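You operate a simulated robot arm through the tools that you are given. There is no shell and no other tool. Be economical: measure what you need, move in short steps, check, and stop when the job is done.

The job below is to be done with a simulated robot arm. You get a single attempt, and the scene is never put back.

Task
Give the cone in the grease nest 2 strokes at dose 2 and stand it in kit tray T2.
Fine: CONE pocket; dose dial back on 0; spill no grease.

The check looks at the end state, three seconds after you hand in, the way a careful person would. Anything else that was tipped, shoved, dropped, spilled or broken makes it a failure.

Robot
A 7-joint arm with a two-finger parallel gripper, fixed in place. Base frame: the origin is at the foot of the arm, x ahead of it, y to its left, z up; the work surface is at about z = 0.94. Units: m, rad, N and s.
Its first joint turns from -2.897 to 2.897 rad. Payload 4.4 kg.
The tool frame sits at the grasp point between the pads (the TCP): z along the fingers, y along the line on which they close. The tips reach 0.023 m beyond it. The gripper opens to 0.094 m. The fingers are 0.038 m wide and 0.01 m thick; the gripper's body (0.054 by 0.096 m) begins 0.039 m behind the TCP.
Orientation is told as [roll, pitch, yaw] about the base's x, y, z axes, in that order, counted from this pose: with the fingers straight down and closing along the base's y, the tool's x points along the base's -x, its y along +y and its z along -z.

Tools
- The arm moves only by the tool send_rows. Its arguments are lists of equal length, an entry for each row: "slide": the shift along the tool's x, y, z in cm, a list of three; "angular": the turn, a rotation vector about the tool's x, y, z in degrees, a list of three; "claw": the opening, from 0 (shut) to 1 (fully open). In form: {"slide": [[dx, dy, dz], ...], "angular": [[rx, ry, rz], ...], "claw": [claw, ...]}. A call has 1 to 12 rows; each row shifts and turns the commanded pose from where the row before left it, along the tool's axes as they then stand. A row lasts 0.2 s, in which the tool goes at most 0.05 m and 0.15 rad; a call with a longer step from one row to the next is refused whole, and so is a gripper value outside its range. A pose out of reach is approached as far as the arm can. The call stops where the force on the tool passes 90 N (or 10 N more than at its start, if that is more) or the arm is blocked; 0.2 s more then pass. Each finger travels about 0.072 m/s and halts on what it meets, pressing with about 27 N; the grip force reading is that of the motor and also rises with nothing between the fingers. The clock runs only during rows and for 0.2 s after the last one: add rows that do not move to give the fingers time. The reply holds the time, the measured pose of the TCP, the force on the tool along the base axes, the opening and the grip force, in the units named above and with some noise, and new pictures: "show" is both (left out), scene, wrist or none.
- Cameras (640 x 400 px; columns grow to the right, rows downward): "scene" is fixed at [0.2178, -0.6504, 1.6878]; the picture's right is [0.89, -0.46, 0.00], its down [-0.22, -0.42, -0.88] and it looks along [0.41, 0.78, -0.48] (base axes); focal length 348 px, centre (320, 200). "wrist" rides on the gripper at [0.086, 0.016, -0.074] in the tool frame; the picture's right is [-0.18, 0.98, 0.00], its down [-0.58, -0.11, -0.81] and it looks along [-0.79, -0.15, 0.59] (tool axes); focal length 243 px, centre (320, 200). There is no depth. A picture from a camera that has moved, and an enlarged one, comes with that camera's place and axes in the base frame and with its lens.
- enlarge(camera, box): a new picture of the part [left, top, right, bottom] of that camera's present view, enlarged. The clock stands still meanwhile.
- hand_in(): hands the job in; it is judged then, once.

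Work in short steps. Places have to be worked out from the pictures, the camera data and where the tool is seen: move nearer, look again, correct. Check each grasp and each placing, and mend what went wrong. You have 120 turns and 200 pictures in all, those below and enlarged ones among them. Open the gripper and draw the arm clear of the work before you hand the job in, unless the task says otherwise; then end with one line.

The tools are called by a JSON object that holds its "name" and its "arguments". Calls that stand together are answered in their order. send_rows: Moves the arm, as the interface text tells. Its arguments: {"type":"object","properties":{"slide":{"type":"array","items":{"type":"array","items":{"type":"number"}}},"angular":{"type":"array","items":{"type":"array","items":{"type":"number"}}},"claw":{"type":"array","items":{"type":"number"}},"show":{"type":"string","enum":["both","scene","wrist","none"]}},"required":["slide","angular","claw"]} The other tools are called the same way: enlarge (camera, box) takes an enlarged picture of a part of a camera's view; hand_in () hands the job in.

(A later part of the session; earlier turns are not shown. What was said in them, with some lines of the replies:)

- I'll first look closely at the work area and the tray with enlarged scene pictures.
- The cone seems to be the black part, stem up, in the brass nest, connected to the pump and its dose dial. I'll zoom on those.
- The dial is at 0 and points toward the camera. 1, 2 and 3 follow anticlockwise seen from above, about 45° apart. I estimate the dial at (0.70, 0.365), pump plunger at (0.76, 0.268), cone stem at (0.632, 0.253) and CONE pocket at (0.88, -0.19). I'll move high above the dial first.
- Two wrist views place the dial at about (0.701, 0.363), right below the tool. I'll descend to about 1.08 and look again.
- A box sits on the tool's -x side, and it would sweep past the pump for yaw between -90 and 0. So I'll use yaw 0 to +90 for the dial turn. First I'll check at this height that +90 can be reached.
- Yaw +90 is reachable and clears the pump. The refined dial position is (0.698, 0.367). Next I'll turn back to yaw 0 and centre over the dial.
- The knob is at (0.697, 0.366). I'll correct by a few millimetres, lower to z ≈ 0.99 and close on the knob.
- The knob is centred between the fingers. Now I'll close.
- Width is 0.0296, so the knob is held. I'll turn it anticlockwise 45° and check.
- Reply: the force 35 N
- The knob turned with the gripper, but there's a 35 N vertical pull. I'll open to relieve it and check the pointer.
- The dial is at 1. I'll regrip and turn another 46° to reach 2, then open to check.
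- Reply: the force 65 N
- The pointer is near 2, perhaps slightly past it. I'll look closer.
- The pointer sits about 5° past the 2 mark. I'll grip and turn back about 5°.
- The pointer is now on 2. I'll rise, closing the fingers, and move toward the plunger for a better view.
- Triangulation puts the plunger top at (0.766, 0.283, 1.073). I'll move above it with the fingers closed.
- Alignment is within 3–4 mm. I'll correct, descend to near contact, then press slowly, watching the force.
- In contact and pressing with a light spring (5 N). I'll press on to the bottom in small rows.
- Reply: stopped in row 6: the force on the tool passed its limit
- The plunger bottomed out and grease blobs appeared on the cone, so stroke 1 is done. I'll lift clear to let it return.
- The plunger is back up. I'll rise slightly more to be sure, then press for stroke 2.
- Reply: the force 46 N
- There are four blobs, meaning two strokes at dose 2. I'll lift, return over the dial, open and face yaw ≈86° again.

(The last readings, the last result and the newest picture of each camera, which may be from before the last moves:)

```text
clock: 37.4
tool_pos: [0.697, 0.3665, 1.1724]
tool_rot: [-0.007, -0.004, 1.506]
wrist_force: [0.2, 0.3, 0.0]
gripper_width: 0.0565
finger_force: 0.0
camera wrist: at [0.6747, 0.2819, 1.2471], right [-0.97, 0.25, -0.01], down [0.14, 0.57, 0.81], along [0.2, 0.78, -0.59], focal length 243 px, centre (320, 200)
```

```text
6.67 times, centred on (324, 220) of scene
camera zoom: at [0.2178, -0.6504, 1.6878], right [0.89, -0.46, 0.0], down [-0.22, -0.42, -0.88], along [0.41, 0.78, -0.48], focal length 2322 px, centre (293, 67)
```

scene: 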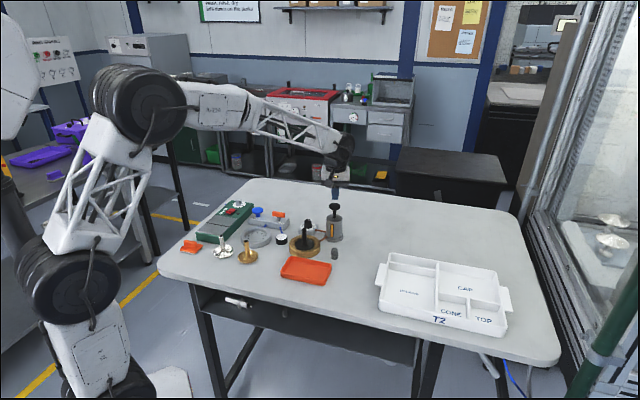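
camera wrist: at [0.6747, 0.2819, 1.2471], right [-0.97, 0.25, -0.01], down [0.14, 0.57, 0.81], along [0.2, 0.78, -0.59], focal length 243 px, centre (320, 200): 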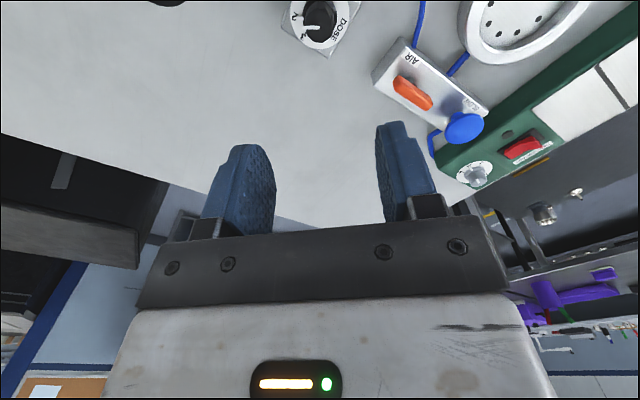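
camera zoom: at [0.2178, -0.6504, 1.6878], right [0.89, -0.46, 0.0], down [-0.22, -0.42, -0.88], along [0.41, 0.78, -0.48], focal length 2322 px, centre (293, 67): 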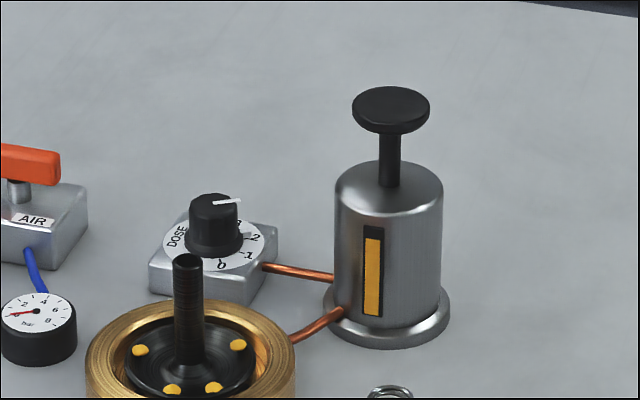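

Above the dial again and the plunger is back up. I'll descend on the knob, grip, turn back 45° clockwise, then open.

{"name": "send_rows", "arguments": {"slide": [[0, 0, 4], [0, 0, 4], [0, 0, 4], [0, 0, 3.5], [0, 0, 2.5], [0, 0, 0]], "angular": [[0, 0, 0], [0, 0, 0], [0, 0, 0], [0, 0, 0], [0, 0, 0], [0, 0, 0]], "claw": [0.6, 0.6, 0.6, 0.6, 0.6, 0.6], "show": "wrist"}}

```text
clock: 38.8
tool_pos: [0.7002, 0.368, 0.9934]
tool_rot: [-0.006, -0.004, 1.505]
wrist_force: [1.0, 0.5, -0.1]
gripper_width: 0.0561
finger_force: 0.0
camera wrist: at [0.6776, 0.2831, 1.0664], right [-0.97, 0.25, -0.01], down [0.14, 0.57, 0.81], along [0.21, 0.78, -0.59], focal length 243 px, centre (320, 200)
```

wrist: 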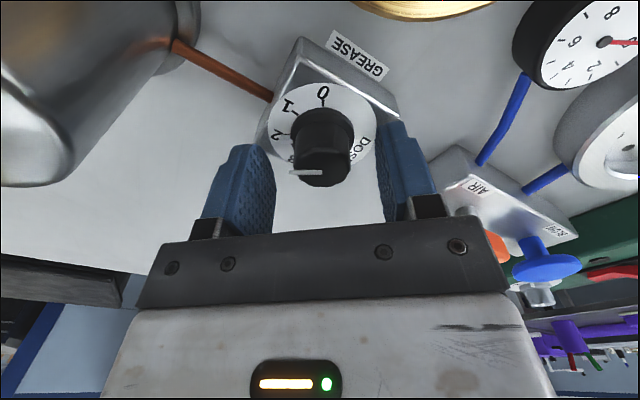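

I'll shift about 3 mm to centre, grip and turn 45° clockwise, then open.

{"name": "send_rows", "arguments": {"slide": [[0.2, 0.34, 0], [0, 0, 0], [0, 0, 0], [0, 0, 0], [0, 0, 0], [0, 0, 0], [0, 0, 0], [0, 0, 0], [0, 0, 0], [0, 0, 0], [0, 0, 0]], "angular": [[0, 0, 0], [0, 0, 0], [0, 0, 0], [0, 0, 0], [0, 0, 7.5], [0, 0, 7.5], [0, 0, 7.5], [0, 0, 7.5], [0, 0, 7.5], [0, 0, 7.5], [0, 0, 0]], "claw": [0.6, 0.1, 0.1, 0.1, 0.1, 0.1, 0.1, 0.1, 0.1, 0.1, 0.1], "show": "none"}}

{"name": "send_rows", "arguments": {"slide": [[0, 0, 0], [0, 0, 0], [0, 0, 0]], "angular": [[0, 0, 0], [0, 0, 0], [0, 0, 0]], "claw": [0.6, 0.6, 0.6], "show": "none"}}

{"name": "enlarge", "arguments": {"camera": "scene", "box": [290, 212, 330, 237]}}

```text
clock: 41.2
tool_pos: [0.6948, 0.3647, 0.9935]
tool_rot: [-0.002, -0.009, 0.717]
wrist_force: [35.8, -38.6, 7.7]
gripper_width: 0.0328
finger_force: 26.4
```

```text
clock: 42.0
tool_pos: [0.6943, 0.3667, 0.994]
tool_rot: [-0.001, -0.007, 0.719]
wrist_force: [-0.4, -0.7, 0.7]
gripper_width: 0.0562
finger_force: 0.1
```

```text
16.00 times, centred on (310, 224) of scene
camera zoom: at [0.2178, -0.6504, 1.6878], right [0.89, -0.46, 0.0], down [-0.22, -0.42, -0.88], along [0.41, 0.78, -0.48], focal length 5573 px, centre (480, -192)
```

zoom: 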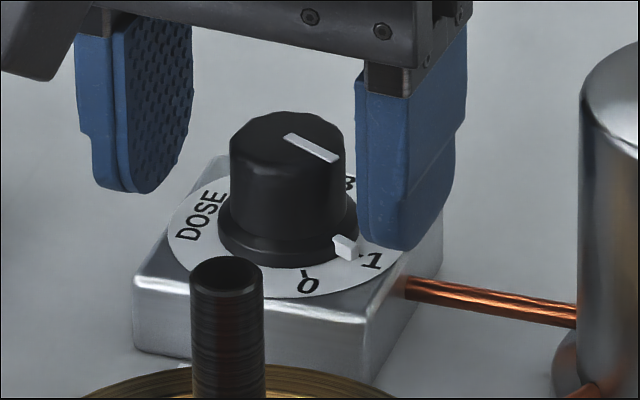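

The pointer has moved about 57°, to slightly before the 1 mark. It needs about 38° more to reach 0. I'll regrip and turn 38°.

{"name": "send_rows", "arguments": {"slide": [[0, 0, 0], [0, 0, 0], [0, 0, 0], [0, 0, 0], [0, 0, 0], [0, 0, 0], [0, 0, 0], [0, 0, 0], [0, 0, 0]], "angular": [[0, 0, 0], [0, 0, 0], [0, 0, 0], [0, 0, 7.6], [0, 0, 7.6], [0, 0, 7.6], [0, 0, 7.6], [0, 0, 7.6], [0, 0, 0]], "claw": [0.1, 0.1, 0.1, 0.1, 0.1, 0.1, 0.1, 0.1, 0.1], "show": "none"}}

{"name": "send_rows", "arguments": {"slide": [[0, 0, 0], [0, 0, 0], [0, 0, 0]], "angular": [[0, 0, 0], [0, 0, 0], [0, 0, 0]], "claw": [0.6, 0.6, 0.6], "show": "wrist"}}

{"name": "enlarge", "arguments": {"camera": "scene", "box": [290, 212, 330, 237]}}

```text
clock: 44.0
tool_pos: [0.6948, 0.365, 0.9931]
tool_rot: [0.003, -0.007, 0.055]
wrist_force: [12.7, -32.6, 3.1]
gripper_width: 0.0296
finger_force: 45.3
```

```text
clock: 44.8
tool_pos: [0.694, 0.3646, 0.9933]
tool_rot: [0.004, -0.008, 0.057]
wrist_force: [0.0, 0.4, 0.8]
gripper_width: 0.0563
finger_force: 0.1
camera wrist: at [0.6069, 0.3767, 1.0666], right [0.13, 0.99, 0.0], down [0.58, -0.08, 0.81], along [0.8, -0.1, -0.59], focal length 243 px, centre (320, 200)
```

wrist: 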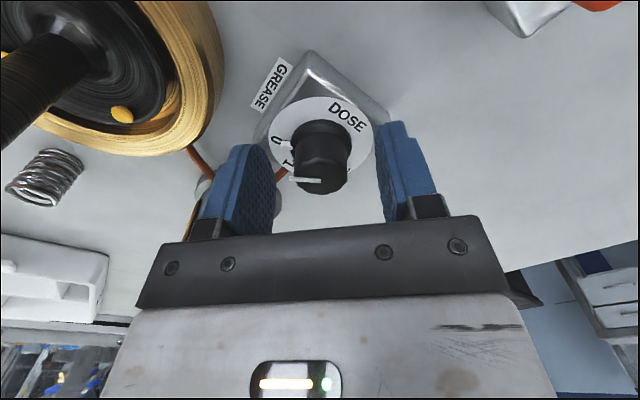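

```text
16.00 times, centred on (310, 224) of scene
camera zoom: at [0.2178, -0.6504, 1.6878], right [0.89, -0.46, 0.0], down [-0.22, -0.42, -0.88], along [0.41, 0.78, -0.48], focal length 5573 px, centre (480, -192)
```

zoom: 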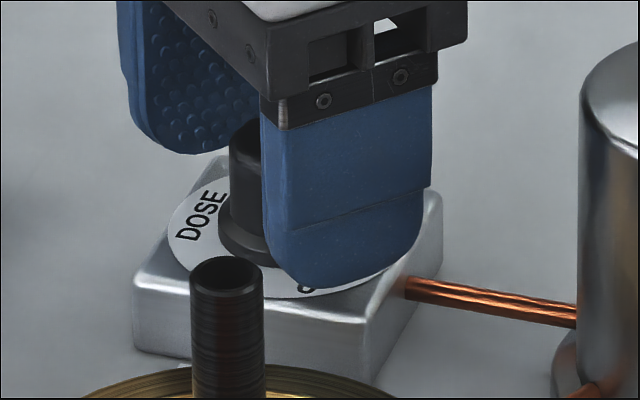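

I'll rise to see the dial clearly.

{"name": "send_rows", "arguments": {"slide": [[0, 0, -3], [0, 0, -4], [0, 0, -4], [0, 0, 0]], "angular": [[0, 0, 0], [0, 0, 0], [0, 0, 0], [0, 0, 0]], "claw": [0.6, 0.6, 0.6, 0.6], "show": "wrist"}}

{"name": "enlarge", "arguments": {"camera": "scene", "box": [290, 212, 330, 237]}}

```text
clock: 45.8
tool_pos: [0.6929, 0.3639, 1.1047]
tool_rot: [0.001, -0.007, 0.055]
wrist_force: [-0.7, -0.2, -0.6]
gripper_width: 0.0562
finger_force: 0.1
camera wrist: at [0.6061, 0.3756, 1.1772], right [0.13, 0.99, 0.0], down [0.58, -0.08, 0.81], along [0.8, -0.1, -0.59], focal length 243 px, centre (320, 200)
```

wrist: 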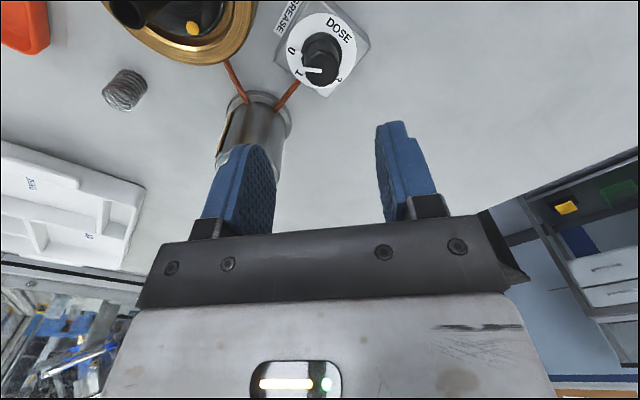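

```text
16.00 times, centred on (310, 224) of scene
camera zoom: at [0.2178, -0.6504, 1.6878], right [0.89, -0.46, 0.0], down [-0.22, -0.42, -0.88], along [0.41, 0.78, -0.48], focal length 5573 px, centre (480, -192)
```

zoom: 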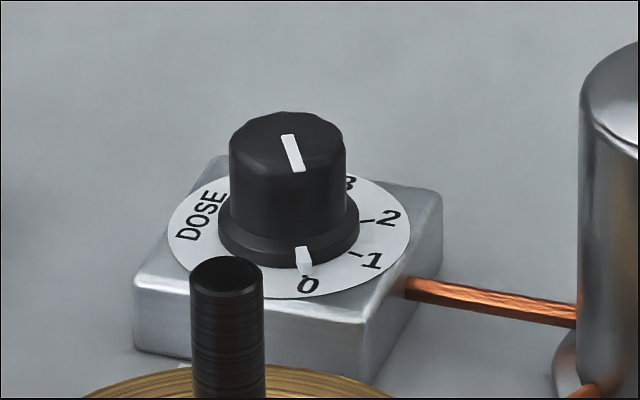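

The pointer is exactly on 0 again. Next is the cone: I triangulate its stem at about (0.638, 0.266), top z ≈ 1.02–1.035. I'll move above it at safe height.

{"name": "send_rows", "arguments": {"slide": [[2, -3.17, 0], [2, -3.17, 0], [2, -3.17, 0], [0, 0, 0], [0, 0, 0]], "angular": [[0, 0, 0], [0, 0, 0], [0, 0, 0], [0, 0.4, 3.2], [0, 0, 0]], "claw": [0.6, 0.6, 0.6, 0.6, 0.6], "show": "wrist"}}

{"name": "enlarge", "arguments": {"camera": "scene", "box": [270, 195, 350, 265]}}

```text
clock: 47.0
tool_pos: [0.6392, 0.2655, 1.1016]
tool_rot: [0.004, -0.001, 0.0]
wrist_force: [0.6, -0.3, 0.1]
gripper_width: 0.0563
finger_force: 0.1
camera wrist: at [0.5528, 0.2823, 1.1768], right [0.18, 0.98, 0.0], down [0.58, -0.11, 0.81], along [0.79, -0.15, -0.59], focal length 243 px, centre (320, 200)
```

wrist: 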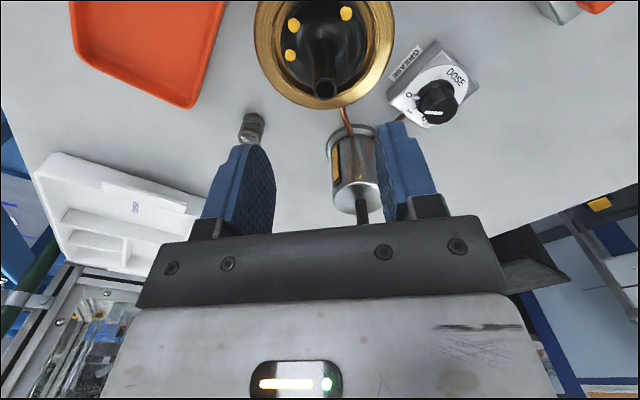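

```text
5.71 times, centred on (310, 230) of scene
camera zoom: at [0.2178, -0.6504, 1.6878], right [0.89, -0.46, 0.0], down [-0.22, -0.42, -0.88], along [0.41, 0.78, -0.48], focal length 1990 px, centre (377, 29)
```

zoom: 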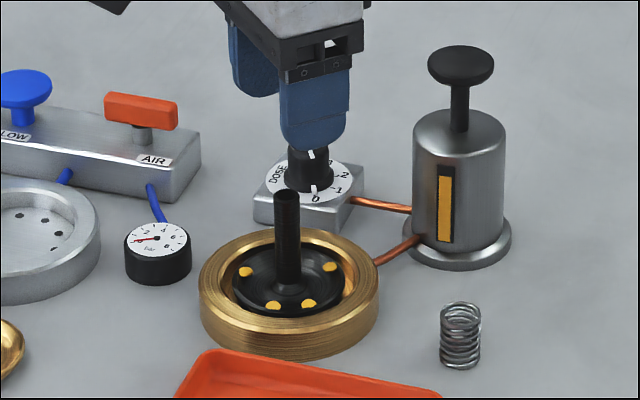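

The stem is at (0.639, 0.268), top ≈1.017. I'll shift 3 mm, lower so the fingertips are just around the stem top, and check.

{"name": "send_rows", "arguments": {"slide": [[0, 0.3, 2], [0, 0, 2.5], [0, 0, 1.6], [0, 0, 0]], "angular": [[0, 0, 0], [0, 0, 0], [0, 0, 0], [0, 0, 0]], "claw": [0.6, 0.6, 0.6, 0.6], "show": "wrist"}}

{"name": "enlarge", "arguments": {"camera": "scene", "box": [270, 195, 350, 265]}}

```text
clock: 48.0
tool_pos: [0.6378, 0.2687, 1.0422]
tool_rot: [0.002, 0.0, 0.002]
wrist_force: [0.1, 0.5, -0.2]
gripper_width: 0.0564
finger_force: 0.0
camera wrist: at [0.5534, 0.285, 1.1156], right [0.18, 0.98, 0.0], down [0.58, -0.11, 0.81], along [0.79, -0.15, -0.59], focal length 243 px, centre (320, 200)
```

wrist: 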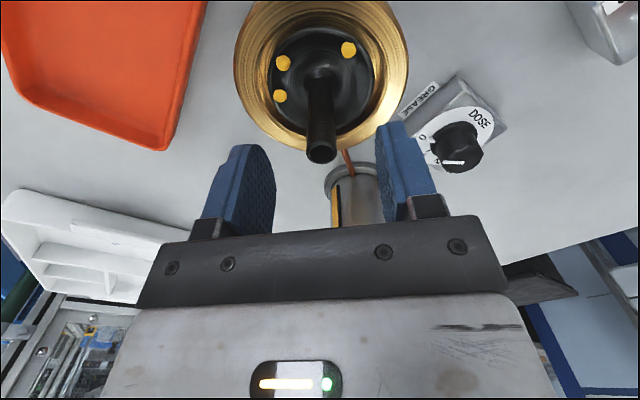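

```text
5.71 times, centred on (310, 230) of scene
camera zoom: at [0.2178, -0.6504, 1.6878], right [0.89, -0.46, 0.0], down [-0.22, -0.42, -0.88], along [0.41, 0.78, -0.48], focal length 1990 px, centre (377, 29)
```

zoom: 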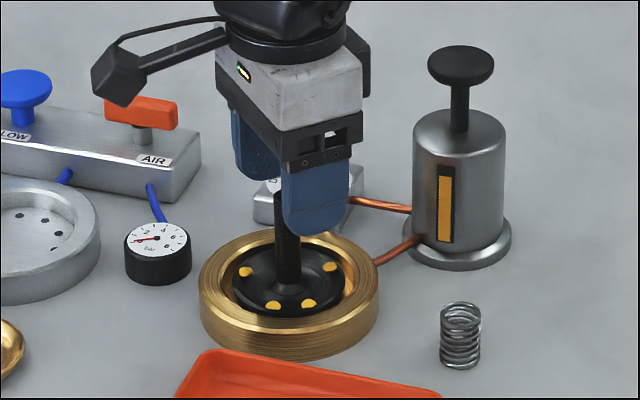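

The stem is between the fingers. I'll lower 3.9 cm and close.

{"name": "send_rows", "arguments": {"slide": [[-0.3, 0, 1.5], [0, 0, 1.4], [0, 0, 1.0], [0, 0, 0], [0, 0, 0], [0, 0, 0], [0, 0, 0], [0, 0, 0]], "angular": [[0, 0, 0], [0, 0, 0], [0, 0, 0], [0, 0, 0], [0, 0, 0], [0, 0, 0], [0, 0, 0], [0, 0, 0]], "claw": [0.6, 0.6, 0.6, 0.4, 0.25, 0, 0, 0], "show": "wrist"}}

{"name": "enlarge", "arguments": {"camera": "scene", "box": [270, 195, 350, 265]}}

```text
clock: 49.8
tool_pos: [0.6419, 0.2692, 1.0035]
tool_rot: [0.004, 0.0, 0.001]
wrist_force: [0.4, 0.2, -0.3]
gripper_width: 0.0151
finger_force: 26.7
camera wrist: at [0.556, 0.2854, 1.0774], right [0.18, 0.98, 0.0], down [0.58, -0.11, 0.81], along [0.79, -0.15, -0.59], focal length 243 px, centre (320, 200)
```

wrist: 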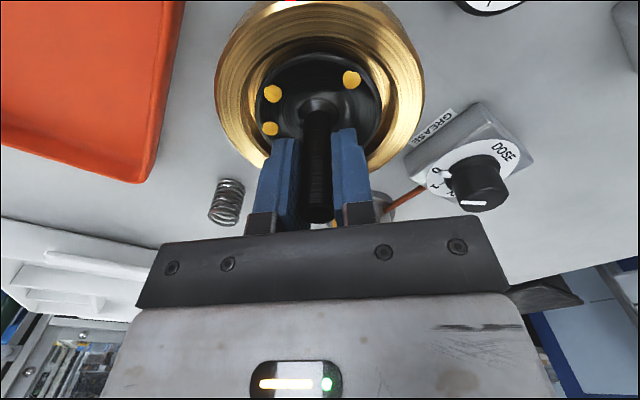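

```text
5.71 times, centred on (310, 230) of scene
camera zoom: at [0.2178, -0.6504, 1.6878], right [0.89, -0.46, 0.0], down [-0.22, -0.42, -0.88], along [0.41, 0.78, -0.48], focal length 1990 px, centre (377, 29)
```

zoom: 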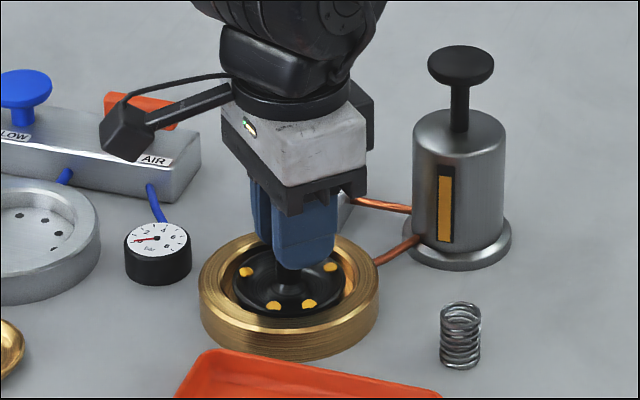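

The stem is gripped (15 mm). I'll lift straight up, gently.

{"name": "send_rows", "arguments": {"slide": [[0, 0, -0.5], [0, 0, -1], [0, 0, -1.5], [0, 0, -2], [0, 0, -2], [0, 0, -2], [0, 0, -2], [0, 0, -2], [0, 0, -1], [0, 0, 0]], "angular": [[0, 0, 0], [0, 0, 0], [0, 0, 0], [0, 0, 0], [0, 0, 0], [0, 0, 0], [0, 0, 0], [0, 0, 0], [0, 0, 0], [0, 0, 0]], "claw": [0, 0, 0, 0, 0, 0, 0, 0, 0, 0]}}

{"name": "enlarge", "arguments": {"camera": "scene", "box": [260, 165, 360, 265]}}

```text
clock: 52.0
tool_pos: [0.6408, 0.2694, 1.1415]
tool_rot: [0.002, 0.001, 0.002]
wrist_force: [-0.4, -0.7, -1.8]
gripper_width: 0.0154
finger_force: 27.1
camera wrist: at [0.5562, 0.2852, 1.2167], right [0.18, 0.98, 0.0], down [0.58, -0.11, 0.81], along [0.79, -0.15, -0.59], focal length 243 px, centre (320, 200)
```

scene: 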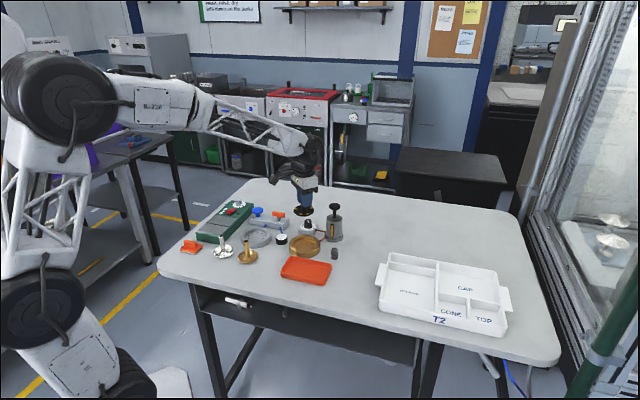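
wrist: 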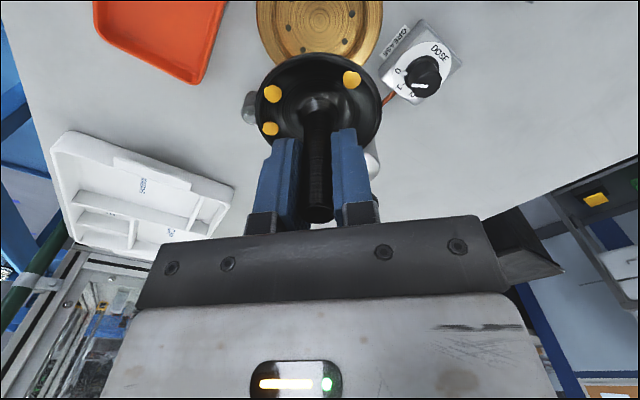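

```text
4.00 times, centred on (310, 215) of scene
camera zoom: at [0.2178, -0.6504, 1.6878], right [0.89, -0.46, 0.0], down [-0.22, -0.42, -0.88], along [0.41, 0.78, -0.48], focal length 1393 px, centre (360, 140)
```

zoom: 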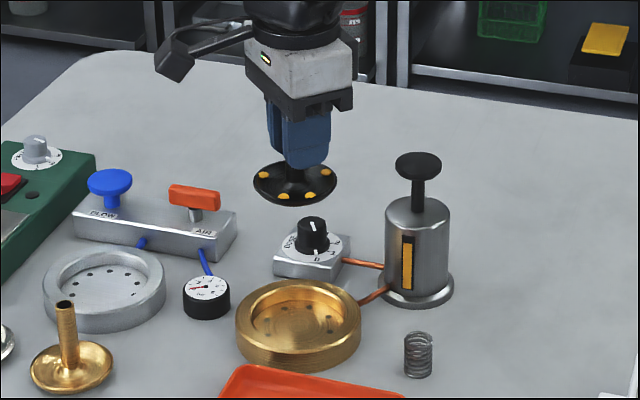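

The cone is lifted upright with all four blobs on it, and the nest is clean. I'll carry it smoothly toward the tray, to (0.80, -0.04, 1.20), where the wrist camera can see the CONE pocket.

{"name": "send_rows", "arguments": {"slide": [[-0.64, -1.24, -0.23], [-1.11, -2.16, -0.41], [-1.59, -3.09, -0.58], [-1.75, -3.4, -0.64], [-1.75, -3.4, -0.64], [-1.75, -3.4, -0.64], [-1.75, -3.4, -0.64], [-1.75, -3.4, -0.64], [-1.59, -3.09, -0.58], [-1.27, -2.47, -0.46], [-0.95, -1.85, -0.34], [0, 0, 0]], "angular": [[0, 0, 0], [0, 0, 0], [0, 0, 0], [0, 0, 0], [0, 0, 0], [0, 0, 0], [0, 0, 0], [0, 0, 0], [0, 0, 0], [0, 0, 0], [0, 0, 0], [0, 0, 0]], "claw": [0, 0, 0, 0, 0, 0, 0, 0, 0, 0, 0, 0], "show": "both"}}

{"name": "enlarge", "arguments": {"camera": "wrist", "box": [100, 0, 340, 150]}}

```text
clock: 54.6
tool_pos: [0.8038, -0.0396, 1.1988]
tool_rot: [0.004, -0.001, 0.001]
wrist_force: [0.2, -0.5, -1.9]
gripper_width: 0.0153
finger_force: 27.3
camera wrist: at [0.7169, -0.0244, 1.2718], right [0.18, 0.98, 0.0], down [0.58, -0.11, 0.81], along [0.79, -0.15, -0.59], focal length 243 px, centre (320, 200)
```

scene: 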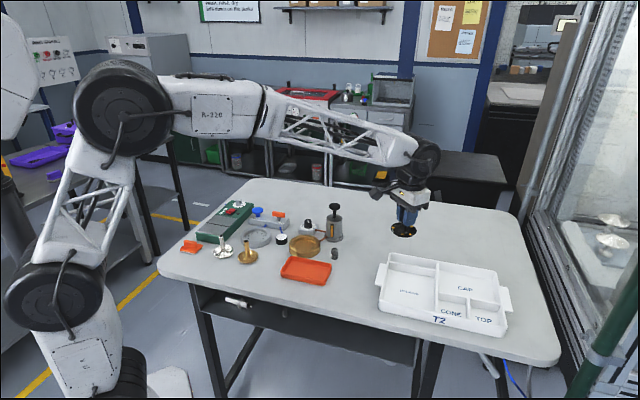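
wrist: 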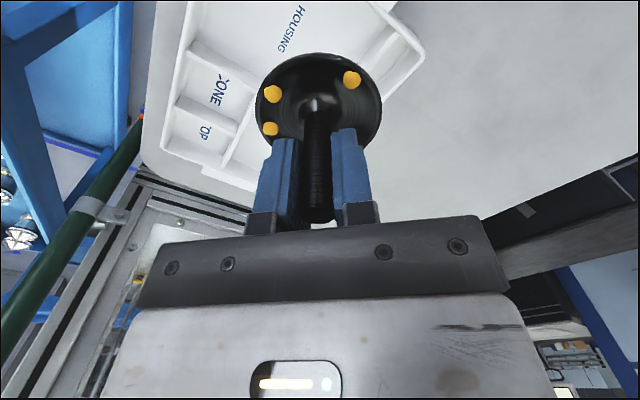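

```text
2.67 times, centred on (220, 75) of wrist
camera zoom: at [0.7169, -0.0244, 1.2718], right [0.18, 0.98, 0.0], down [0.58, -0.11, 0.81], along [0.79, -0.15, -0.59], focal length 647 px, centre (587, 533)
```

zoom: 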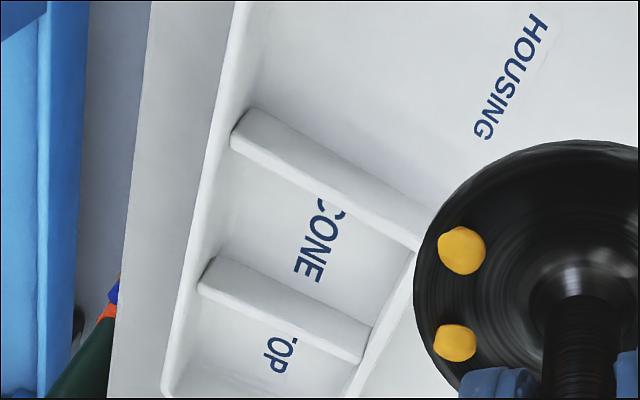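

The CONE pocket is about 0.074 × 0.081 m, turned about 45°, centred near (0.868, -0.194). That's a tight fit for the ~0.072 m flange. I'll get a steeper, nearer view.

{"name": "send_rows", "arguments": {"slide": [[-1.5, -0.9, 1.2], [-2.2, -1.35, 1.8], [-2.2, -1.35, 1.8], [-2.0, -1.2, 1.6], [-1.0, -0.6, 0.8], [0, 0, 0]], "angular": [[0, 0, 0], [0, 0, 0], [0, 0, 0], [0, 0, 0], [0, 0, 0], [0, 0, 0]], "claw": [0, 0, 0, 0, 0, 0], "show": "wrist"}}

{"name": "enlarge", "arguments": {"camera": "wrist", "box": [110, 0, 300, 119]}}

{"name": "enlarge", "arguments": {"camera": "scene", "box": [390, 210, 520, 340]}}

```text
clock: 56.0
tool_pos: [0.8905, -0.0937, 1.1267]
tool_rot: [0.003, 0.0, 0.0]
wrist_force: [0.8, 1.3, -0.7]
gripper_width: 0.0152
finger_force: 27.5
camera wrist: at [0.8042, -0.0771, 1.2016], right [0.18, 0.98, 0.0], down [0.58, -0.11, 0.81], along [0.79, -0.15, -0.59], focal length 243 px, centre (320, 200)
```

wrist: 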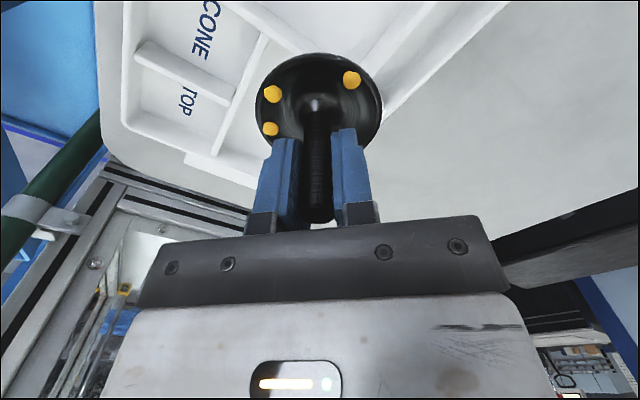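

```text
3.36 times, centred on (205, 60) of wrist
camera zoom: at [0.8042, -0.0771, 1.2016], right [0.18, 0.98, 0.0], down [0.58, -0.11, 0.81], along [0.79, -0.15, -0.59], focal length 816 px, centre (707, 672)
```

zoom: 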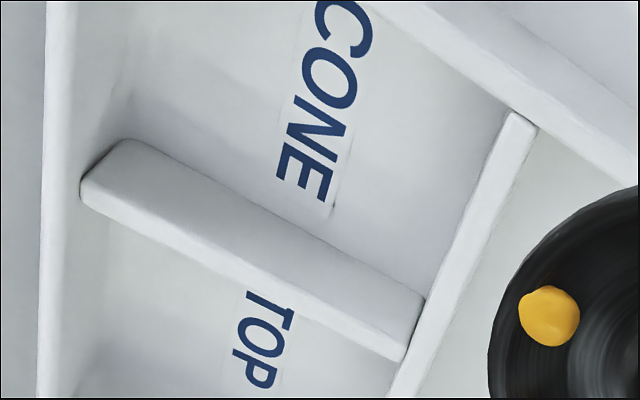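

```text
3.08 times, centred on (455, 275) of scene
camera zoom: at [0.2178, -0.6504, 1.6878], right [0.89, -0.46, 0.0], down [-0.22, -0.42, -0.88], along [0.41, 0.78, -0.48], focal length 1072 px, centre (-95, -31)
```

zoom: 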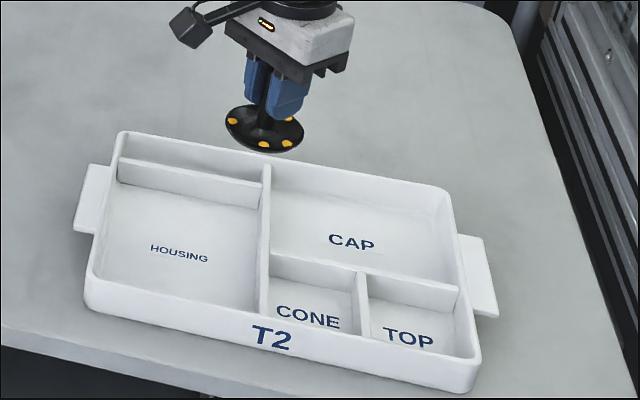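

{"name": "enlarge", "arguments": {"camera": "scene", "box": [432, 282, 480, 322]}}

{"name": "enlarge", "arguments": {"camera": "scene", "box": [410, 225, 450, 265]}}

```text
10.00 times, centred on (456, 302) of scene
camera zoom: at [0.2178, -0.6504, 1.6878], right [0.89, -0.46, 0.0], down [-0.22, -0.42, -0.88], along [0.41, 0.78, -0.48], focal length 3483 px, centre (-1040, -820)
```

zoom: 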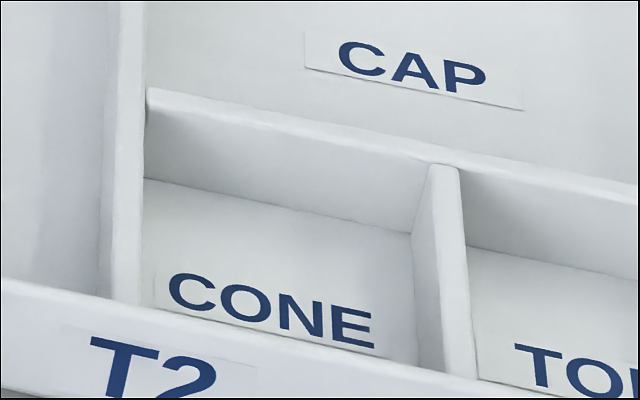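

```text
10.00 times, centred on (430, 245) of scene
camera zoom: at [0.2178, -0.6504, 1.6878], right [0.89, -0.46, 0.0], down [-0.22, -0.42, -0.88], along [0.41, 0.78, -0.48], focal length 3483 px, centre (-780, -250)
```

zoom: 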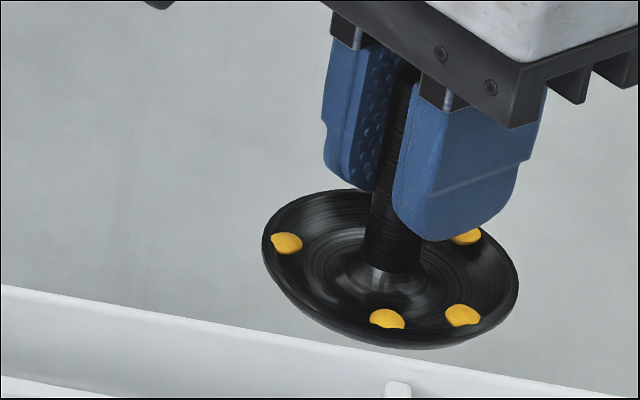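

Pocket inner width is about 0.074–0.08 and the cone rim is about 0.071, with the dish underside tapering. I judge the pocket centre at (0.873, -0.1955). I'll move over it and lower to z = 1.06 for an alignment check.

{"name": "send_rows", "arguments": {"slide": [[0.2, -1.2, 0], [0.4, -2.5, 0], [0.5, -2.8, 0], [0.4, -2.5, 0], [0.25, -1.2, 0], [0, 0, 1.5], [0, 0, 2.2], [0, 0, 2], [0, 0, 1], [0, 0, 0]], "angular": [[0, 0, 0], [0, 0, 0], [0, 0, 0], [0, 0, 0], [0, 0, 0], [0, 0, 0], [0, 0, 0], [0, 0, 0], [0, 0, 0], [0, 0, 0]], "claw": [0, 0, 0, 0, 0, 0, 0, 0, 0, 0], "show": "wrist"}}

{"name": "enlarge", "arguments": {"camera": "scene", "box": [416, 260, 496, 320]}}

{"name": "enlarge", "arguments": {"camera": "wrist", "box": [220, 20, 420, 145]}}

```text
clock: 58.2
tool_pos: [0.8718, -0.1952, 1.0612]
tool_rot: [0.003, -0.001, 0.0]
wrist_force: [-0.7, 0.0, -1.1]
gripper_width: 0.0151
finger_force: 26.8
camera wrist: at [0.7864, -0.1789, 1.1347], right [0.18, 0.98, 0.0], down [0.58, -0.11, 0.81], along [0.79, -0.15, -0.59], focal length 243 px, centre (320, 200)
```

wrist: 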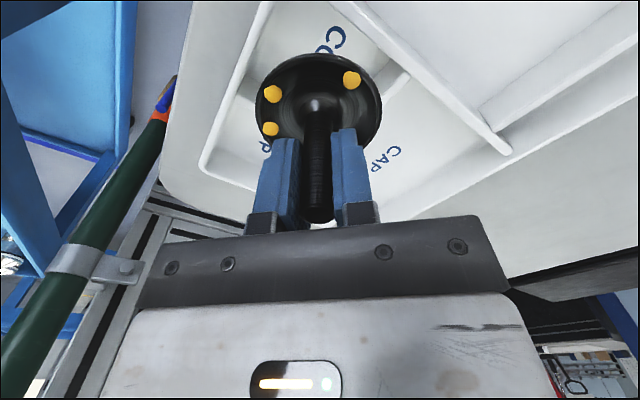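

```text
6.67 times, centred on (456, 290) of scene
camera zoom: at [0.2178, -0.6504, 1.6878], right [0.89, -0.46, 0.0], down [-0.22, -0.42, -0.88], along [0.41, 0.78, -0.48], focal length 2322 px, centre (-587, -400)
```

zoom: 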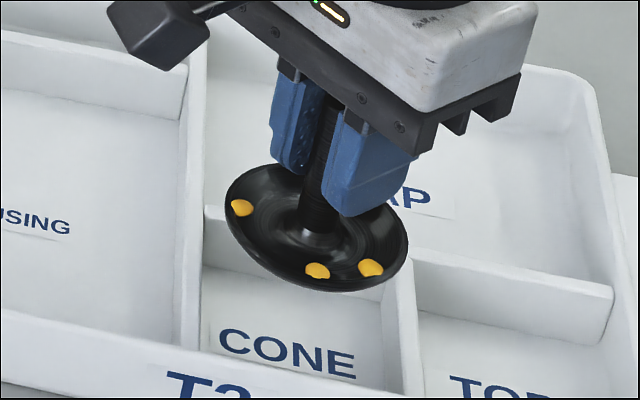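

```text
3.20 times, centred on (320, 82) of wrist
camera zoom: at [0.7864, -0.1789, 1.1347], right [0.18, 0.98, 0.0], down [0.58, -0.11, 0.81], along [0.79, -0.15, -0.59], focal length 776 px, centre (320, 576)
```

zoom: 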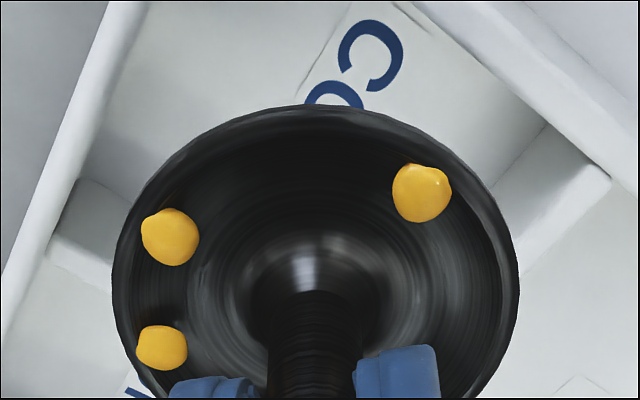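

The rim is about 4.6 cm below the TCP. The scene estimate wants about +5 mm in x and the wrist about 0, so I'll take +3 mm. I'll lower until the rim is just above the wall tops and look again.

{"name": "send_rows", "arguments": {"slide": [[-0.3, -0.05, 0.5], [0, 0, 1.2], [0, 0, 1.0], [0, 0, 0.6], [0, 0, 0]], "angular": [[0, 0, 0], [0, 0, 0], [0, 0, 0], [0, 0, 0], [0, 0, 0]], "claw": [0, 0, 0, 0, 0], "show": "none"}}

{"name": "enlarge", "arguments": {"camera": "scene", "box": [426, 270, 490, 318]}}

{"name": "enlarge", "arguments": {"camera": "wrist", "box": [200, 10, 440, 160]}}

```text
clock: 59.4
tool_pos: [0.8745, -0.1955, 1.0266]
tool_rot: [0.003, 0.0, -0.001]
wrist_force: [0.3, -1.0, -1.3]
gripper_width: 0.0153
finger_force: 27.3
```

```text
8.33 times, centred on (458, 294) of scene
camera zoom: at [0.2178, -0.6504, 1.6878], right [0.89, -0.46, 0.0], down [-0.22, -0.42, -0.88], along [0.41, 0.78, -0.48], focal length 2903 px, centre (-830, -583)
```

zoom: 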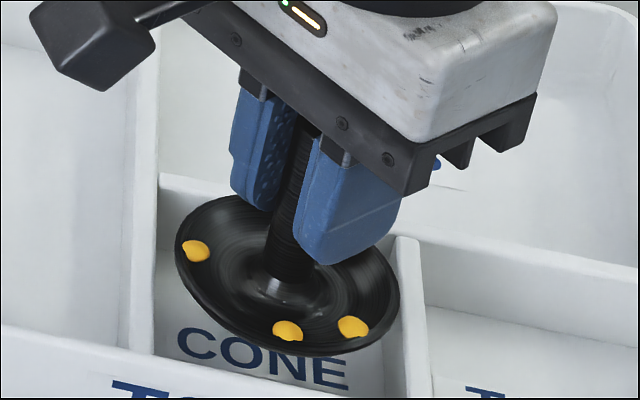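

```text
2.67 times, centred on (320, 85) of wrist
camera zoom: at [0.7894, -0.1793, 1.1008], right [0.18, 0.98, 0.0], down [0.58, -0.11, 0.81], along [0.79, -0.15, -0.59], focal length 647 px, centre (320, 507)
```

zoom: 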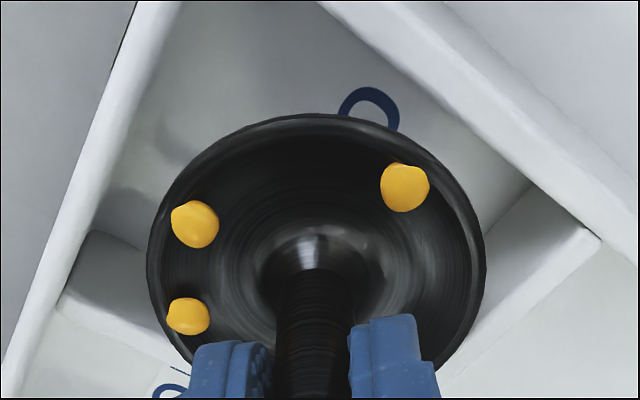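

Side clearances look like about 2–5 mm, slightly closer to the TOP divider. I'll shift 1 mm away from it, lower 6 mm and look.

{"name": "send_rows", "arguments": {"slide": [[0.1, 0.08, 0], [0, 0, 0.3], [0, 0, 0.3], [0, 0, 0]], "angular": [[0, 0, 0], [0, 0, 0], [0, 0, 0], [0, 0, 0]], "claw": [0, 0, 0, 0], "show": "none"}}

{"name": "enlarge", "arguments": {"camera": "scene", "box": [432, 280, 480, 320]}}

{"name": "enlarge", "arguments": {"camera": "wrist", "box": [200, 10, 440, 160]}}

```text
clock: 60.4
tool_pos: [0.8747, -0.1936, 1.0183]
tool_rot: [0.002, 0.001, -0.001]
wrist_force: [0.2, -0.1, -1.0]
gripper_width: 0.0154
finger_force: 27.0
```

```text
10.00 times, centred on (456, 300) of scene
camera zoom: at [0.2178, -0.6504, 1.6878], right [0.89, -0.46, 0.0], down [-0.22, -0.42, -0.88], along [0.41, 0.78, -0.48], focal length 3483 px, centre (-1040, -800)
```

zoom: 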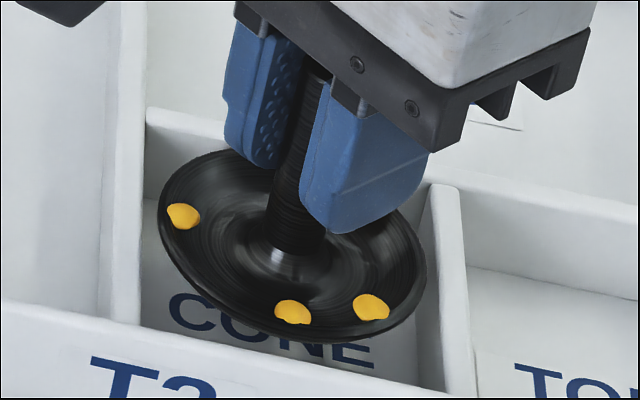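

```text
2.67 times, centred on (320, 85) of wrist
camera zoom: at [0.7888, -0.1784, 1.0947], right [0.18, 0.98, 0.0], down [0.58, -0.11, 0.81], along [0.79, -0.15, -0.59], focal length 647 px, centre (320, 507)
```

zoom: 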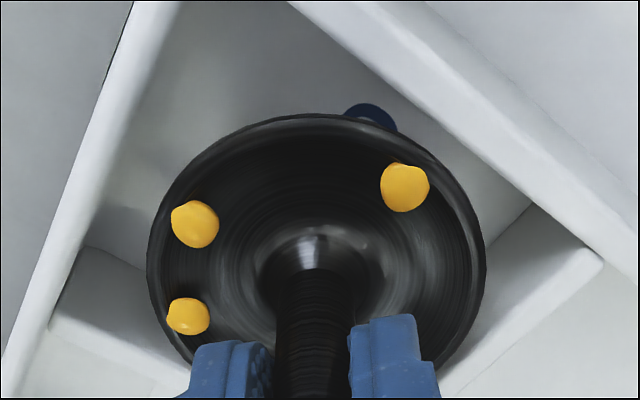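

The gaps are now balanced with the rim at wall-top level. I'll lower slowly to the floor, watching the force.

{"name": "send_rows", "arguments": {"slide": [[0, 0, 0.25], [0, 0, 0.25], [0, 0, 0.25], [0, 0, 0.2], [0, 0, 0]], "angular": [[0, 0, 0], [0, 0, 0], [0, 0, 0], [0, 0, 0], [0, 0, 0]], "claw": [0, 0, 0, 0, 0], "show": "none"}}

{"name": "enlarge", "arguments": {"camera": "scene", "box": [432, 280, 480, 320]}}

```text
clock: 61.6
tool_pos: [0.8739, -0.1951, 1.0121]
tool_rot: [0.003, 0.001, 0.001]
wrist_force: [-0.4, -0.5, -0.8]
gripper_width: 0.0153
finger_force: 27.0
```

```text
10.00 times, centred on (456, 300) of scene
camera zoom: at [0.2178, -0.6504, 1.6878], right [0.89, -0.46, 0.0], down [-0.22, -0.42, -0.88], along [0.41, 0.78, -0.48], focal length 3483 px, centre (-1040, -800)
```

zoom: 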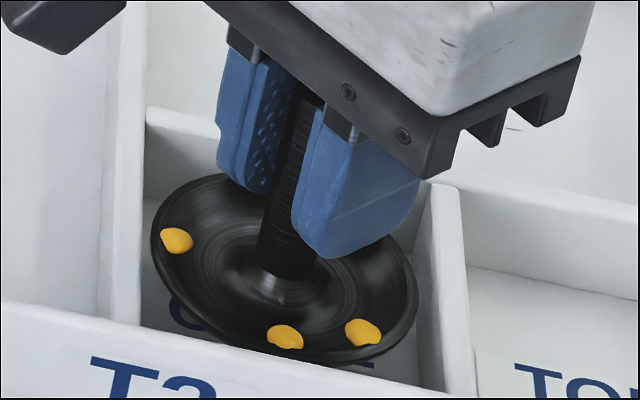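

The rim is inside the pocket and free. I'll continue down gently.

{"name": "send_rows", "arguments": {"slide": [[0, 0, 0.2], [0, 0, 0.2], [0, 0, 0.2], [0, 0, 0.15], [0, 0, 0]], "angular": [[0, 0, 0], [0, 0, 0], [0, 0, 0], [0, 0, 0], [0, 0, 0]], "claw": [0, 0, 0, 0, 0], "show": "none"}}

{"name": "enlarge", "arguments": {"camera": "scene", "box": [432, 280, 480, 320]}}

```text
clock: 62.8
tool_pos: [0.8735, -0.1945, 1.0045]
tool_rot: [0.003, 0.0, 0.001]
wrist_force: [-0.7, -0.9, -1.2]
gripper_width: 0.0151
finger_force: 26.9
```

```text
10.00 times, centred on (456, 300) of scene
camera zoom: at [0.2178, -0.6504, 1.6878], right [0.89, -0.46, 0.0], down [-0.22, -0.42, -0.88], along [0.41, 0.78, -0.48], focal length 3483 px, centre (-1040, -800)
```

zoom: 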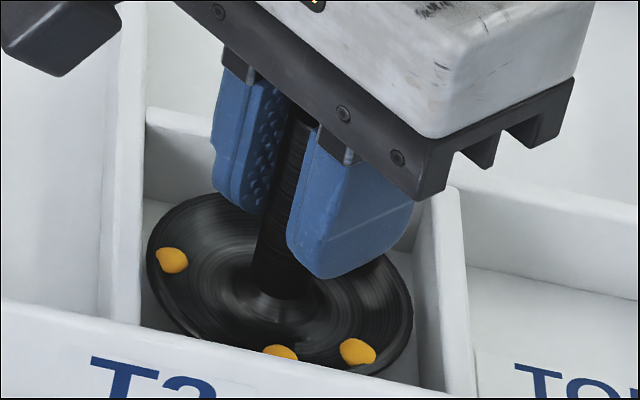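

{"name": "send_rows", "arguments": {"slide": [[0, 0, 0.15], [0, 0, 0.15], [0, 0, 0.15], [0, 0, 0]], "angular": [[0, 0, 0], [0, 0, 0], [0, 0, 0], [0, 0, 0]], "claw": [0, 0, 0, 0], "show": "none"}}

```text
clock: 63.8
tool_pos: [0.8743, -0.1948, 1.0004]
tool_rot: [0.003, 0.0, 0.0]
wrist_force: [0.0, 0.7, -1.6]
gripper_width: 0.0149
finger_force: 27.3
```

No contact yet, so I'll go down a few more millimetres.

{"name": "send_rows", "arguments": {"slide": [[0, 0, 0.1], [0, 0, 0.1], [0, 0, 0.1], [0, 0, 0]], "angular": [[0, 0, 0], [0, 0, 0], [0, 0, 0], [0, 0, 0]], "claw": [0, 0, 0, 0], "show": "none"}}

{"name": "enlarge", "arguments": {"camera": "scene", "box": [432, 280, 480, 320]}}

```text
clock: 64.8
tool_pos: [0.8746, -0.1937, 0.9978]
tool_rot: [0.001, -0.003, 0.001]
wrist_force: [-3.3, 2.5, 16.0]
gripper_width: 0.0151
finger_force: 26.9
```

```text
10.00 times, centred on (456, 300) of scene
camera zoom: at [0.2178, -0.6504, 1.6878], right [0.89, -0.46, 0.0], down [-0.22, -0.42, -0.88], along [0.41, 0.78, -0.48], focal length 3483 px, centre (-1040, -800)
```

zoom: 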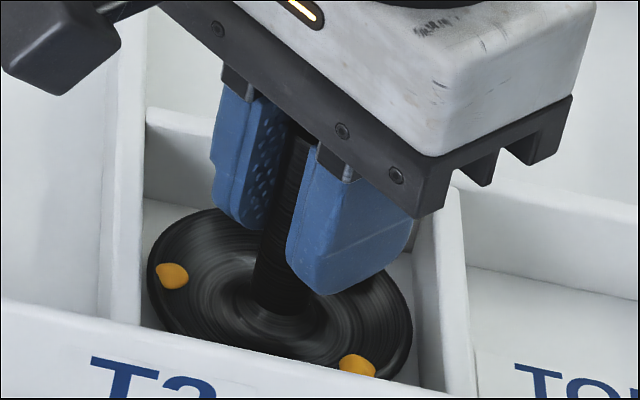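

Contact with the floor (16 N), and the cone sits flat. I'll ease the pressure, open part-way and check.

{"name": "send_rows", "arguments": {"slide": [[0, 0, -0.1], [0, 0, 0], [0, 0, 0], [0, 0, 0], [0, 0, 0]], "angular": [[0, 0, 0], [0, 0, 0], [0, 0, 0], [0, 0, 0], [0, 0, 0]], "claw": [0, 0.2, 0.25, 0.35, 0.35], "show": "wrist"}}

{"name": "enlarge", "arguments": {"camera": "scene", "box": [432, 280, 480, 320]}}

```text
clock: 66.0
tool_pos: [0.8743, -0.195, 0.9964]
tool_rot: [0.002, 0.0, 0.0]
wrist_force: [0.0, 0.0, 0.4]
gripper_width: 0.0327
finger_force: 0.0
camera wrist: at [0.7889, -0.179, 1.0715], right [0.18, 0.98, 0.0], down [0.58, -0.11, 0.81], along [0.79, -0.15, -0.59], focal length 243 px, centre (320, 200)
```

wrist: 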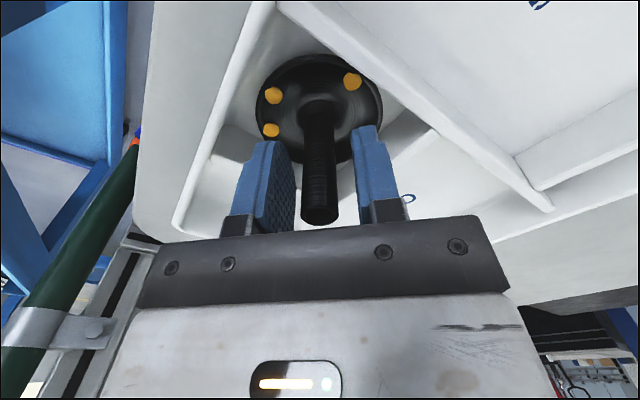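

```text
10.00 times, centred on (456, 300) of scene
camera zoom: at [0.2178, -0.6504, 1.6878], right [0.89, -0.46, 0.0], down [-0.22, -0.42, -0.88], along [0.41, 0.78, -0.48], focal length 3483 px, centre (-1040, -800)
```

zoom: 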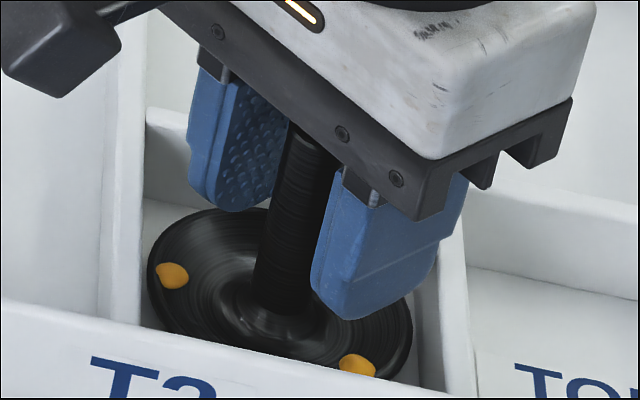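

The cone stands free and upright. I'll rise straight up and draw clear.

{"name": "send_rows", "arguments": {"slide": [[0, 0, -1], [0, 0, -2], [0, 0, -3], [0, 0, -4], [0, 0, -4], [0, 0, -4], [0, 0, -4], [1, 4, -2], [1, 4, -2], [1, 4, -2], [1, 4, -2], [0, 0, 0]], "angular": [[0, 0, 0], [0, 0, 0], [0, 0, 0], [0, 0, 0], [0, 0, 0], [0, 0, 0], [0, 0, 0], [0, 0, 0], [0, 0, 0], [0, 0, 0], [0, 0, 0], [0, 0, 0]], "claw": [0.35, 0.35, 0.35, 0.35, 0.35, 0.6, 0.8, 1, 1, 1, 1, 1], "show": "both"}}

{"name": "enlarge", "arguments": {"camera": "scene", "box": [400, 240, 510, 340]}}

{"name": "enlarge", "arguments": {"camera": "scene", "box": [170, 190, 350, 302]}}

```text
clock: 68.6
tool_pos: [0.8335, -0.0345, 1.2993]
tool_rot: [0.004, -0.002, 0.0]
wrist_force: [1.1, -0.5, 0.1]
gripper_width: 0.0939
finger_force: 0.0
camera wrist: at [0.7476, -0.0185, 1.3735], right [0.18, 0.98, 0.0], down [0.58, -0.11, 0.81], along [0.79, -0.15, -0.59], focal length 243 px, centre (320, 200)
```

scene: 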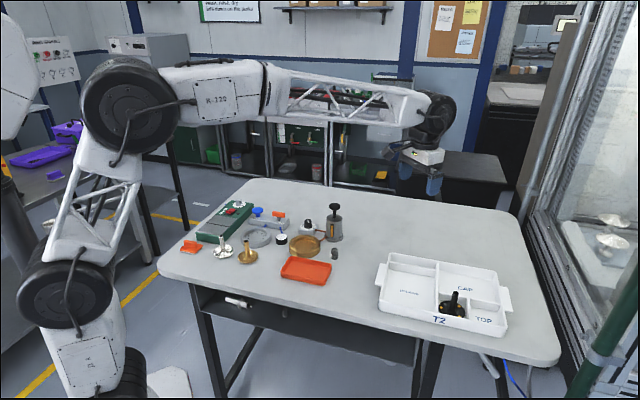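
wrist: 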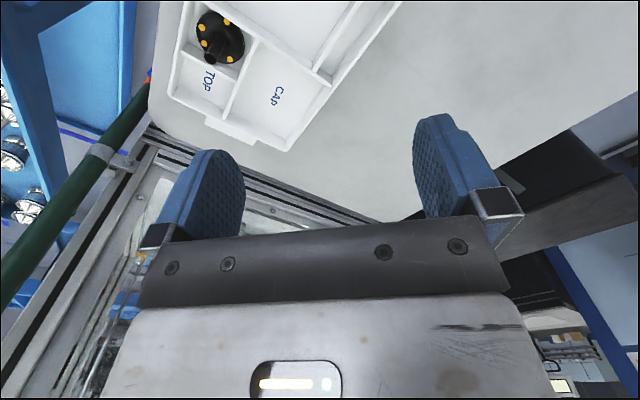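

```text
4.00 times, centred on (455, 290) of scene
camera zoom: at [0.2178, -0.6504, 1.6878], right [0.89, -0.46, 0.0], down [-0.22, -0.42, -0.88], along [0.41, 0.78, -0.48], focal length 1393 px, centre (-220, -160)
```

zoom: 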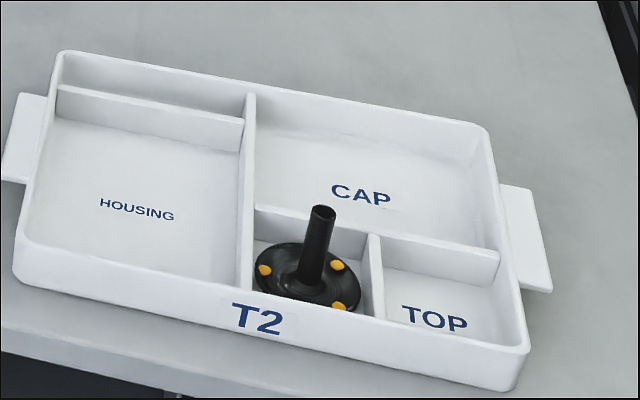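

```text
3.56 times, centred on (260, 246) of scene
camera zoom: at [0.2178, -0.6504, 1.6878], right [0.89, -0.46, 0.0], down [-0.22, -0.42, -0.88], along [0.41, 0.78, -0.48], focal length 1238 px, centre (533, 36)
```

zoom: 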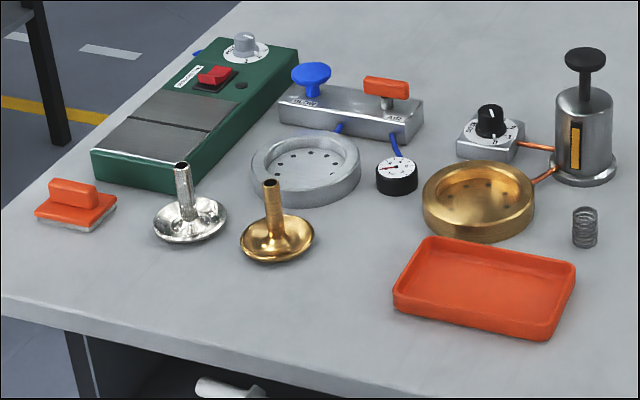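

The cone stands upright in the CONE pocket with four blobs of grease. The dial is on 0, nothing is spilled and nothing else has moved, so I'm handing in.

{"name": "hand_in", "arguments": {}}

```text
The job is handed in.
```

The cone got 2 strokes at dose 2 and now stands upright in T2's CONE pocket. The dose dial is back on 0, I saw no grease spilled, and the job is handed in.
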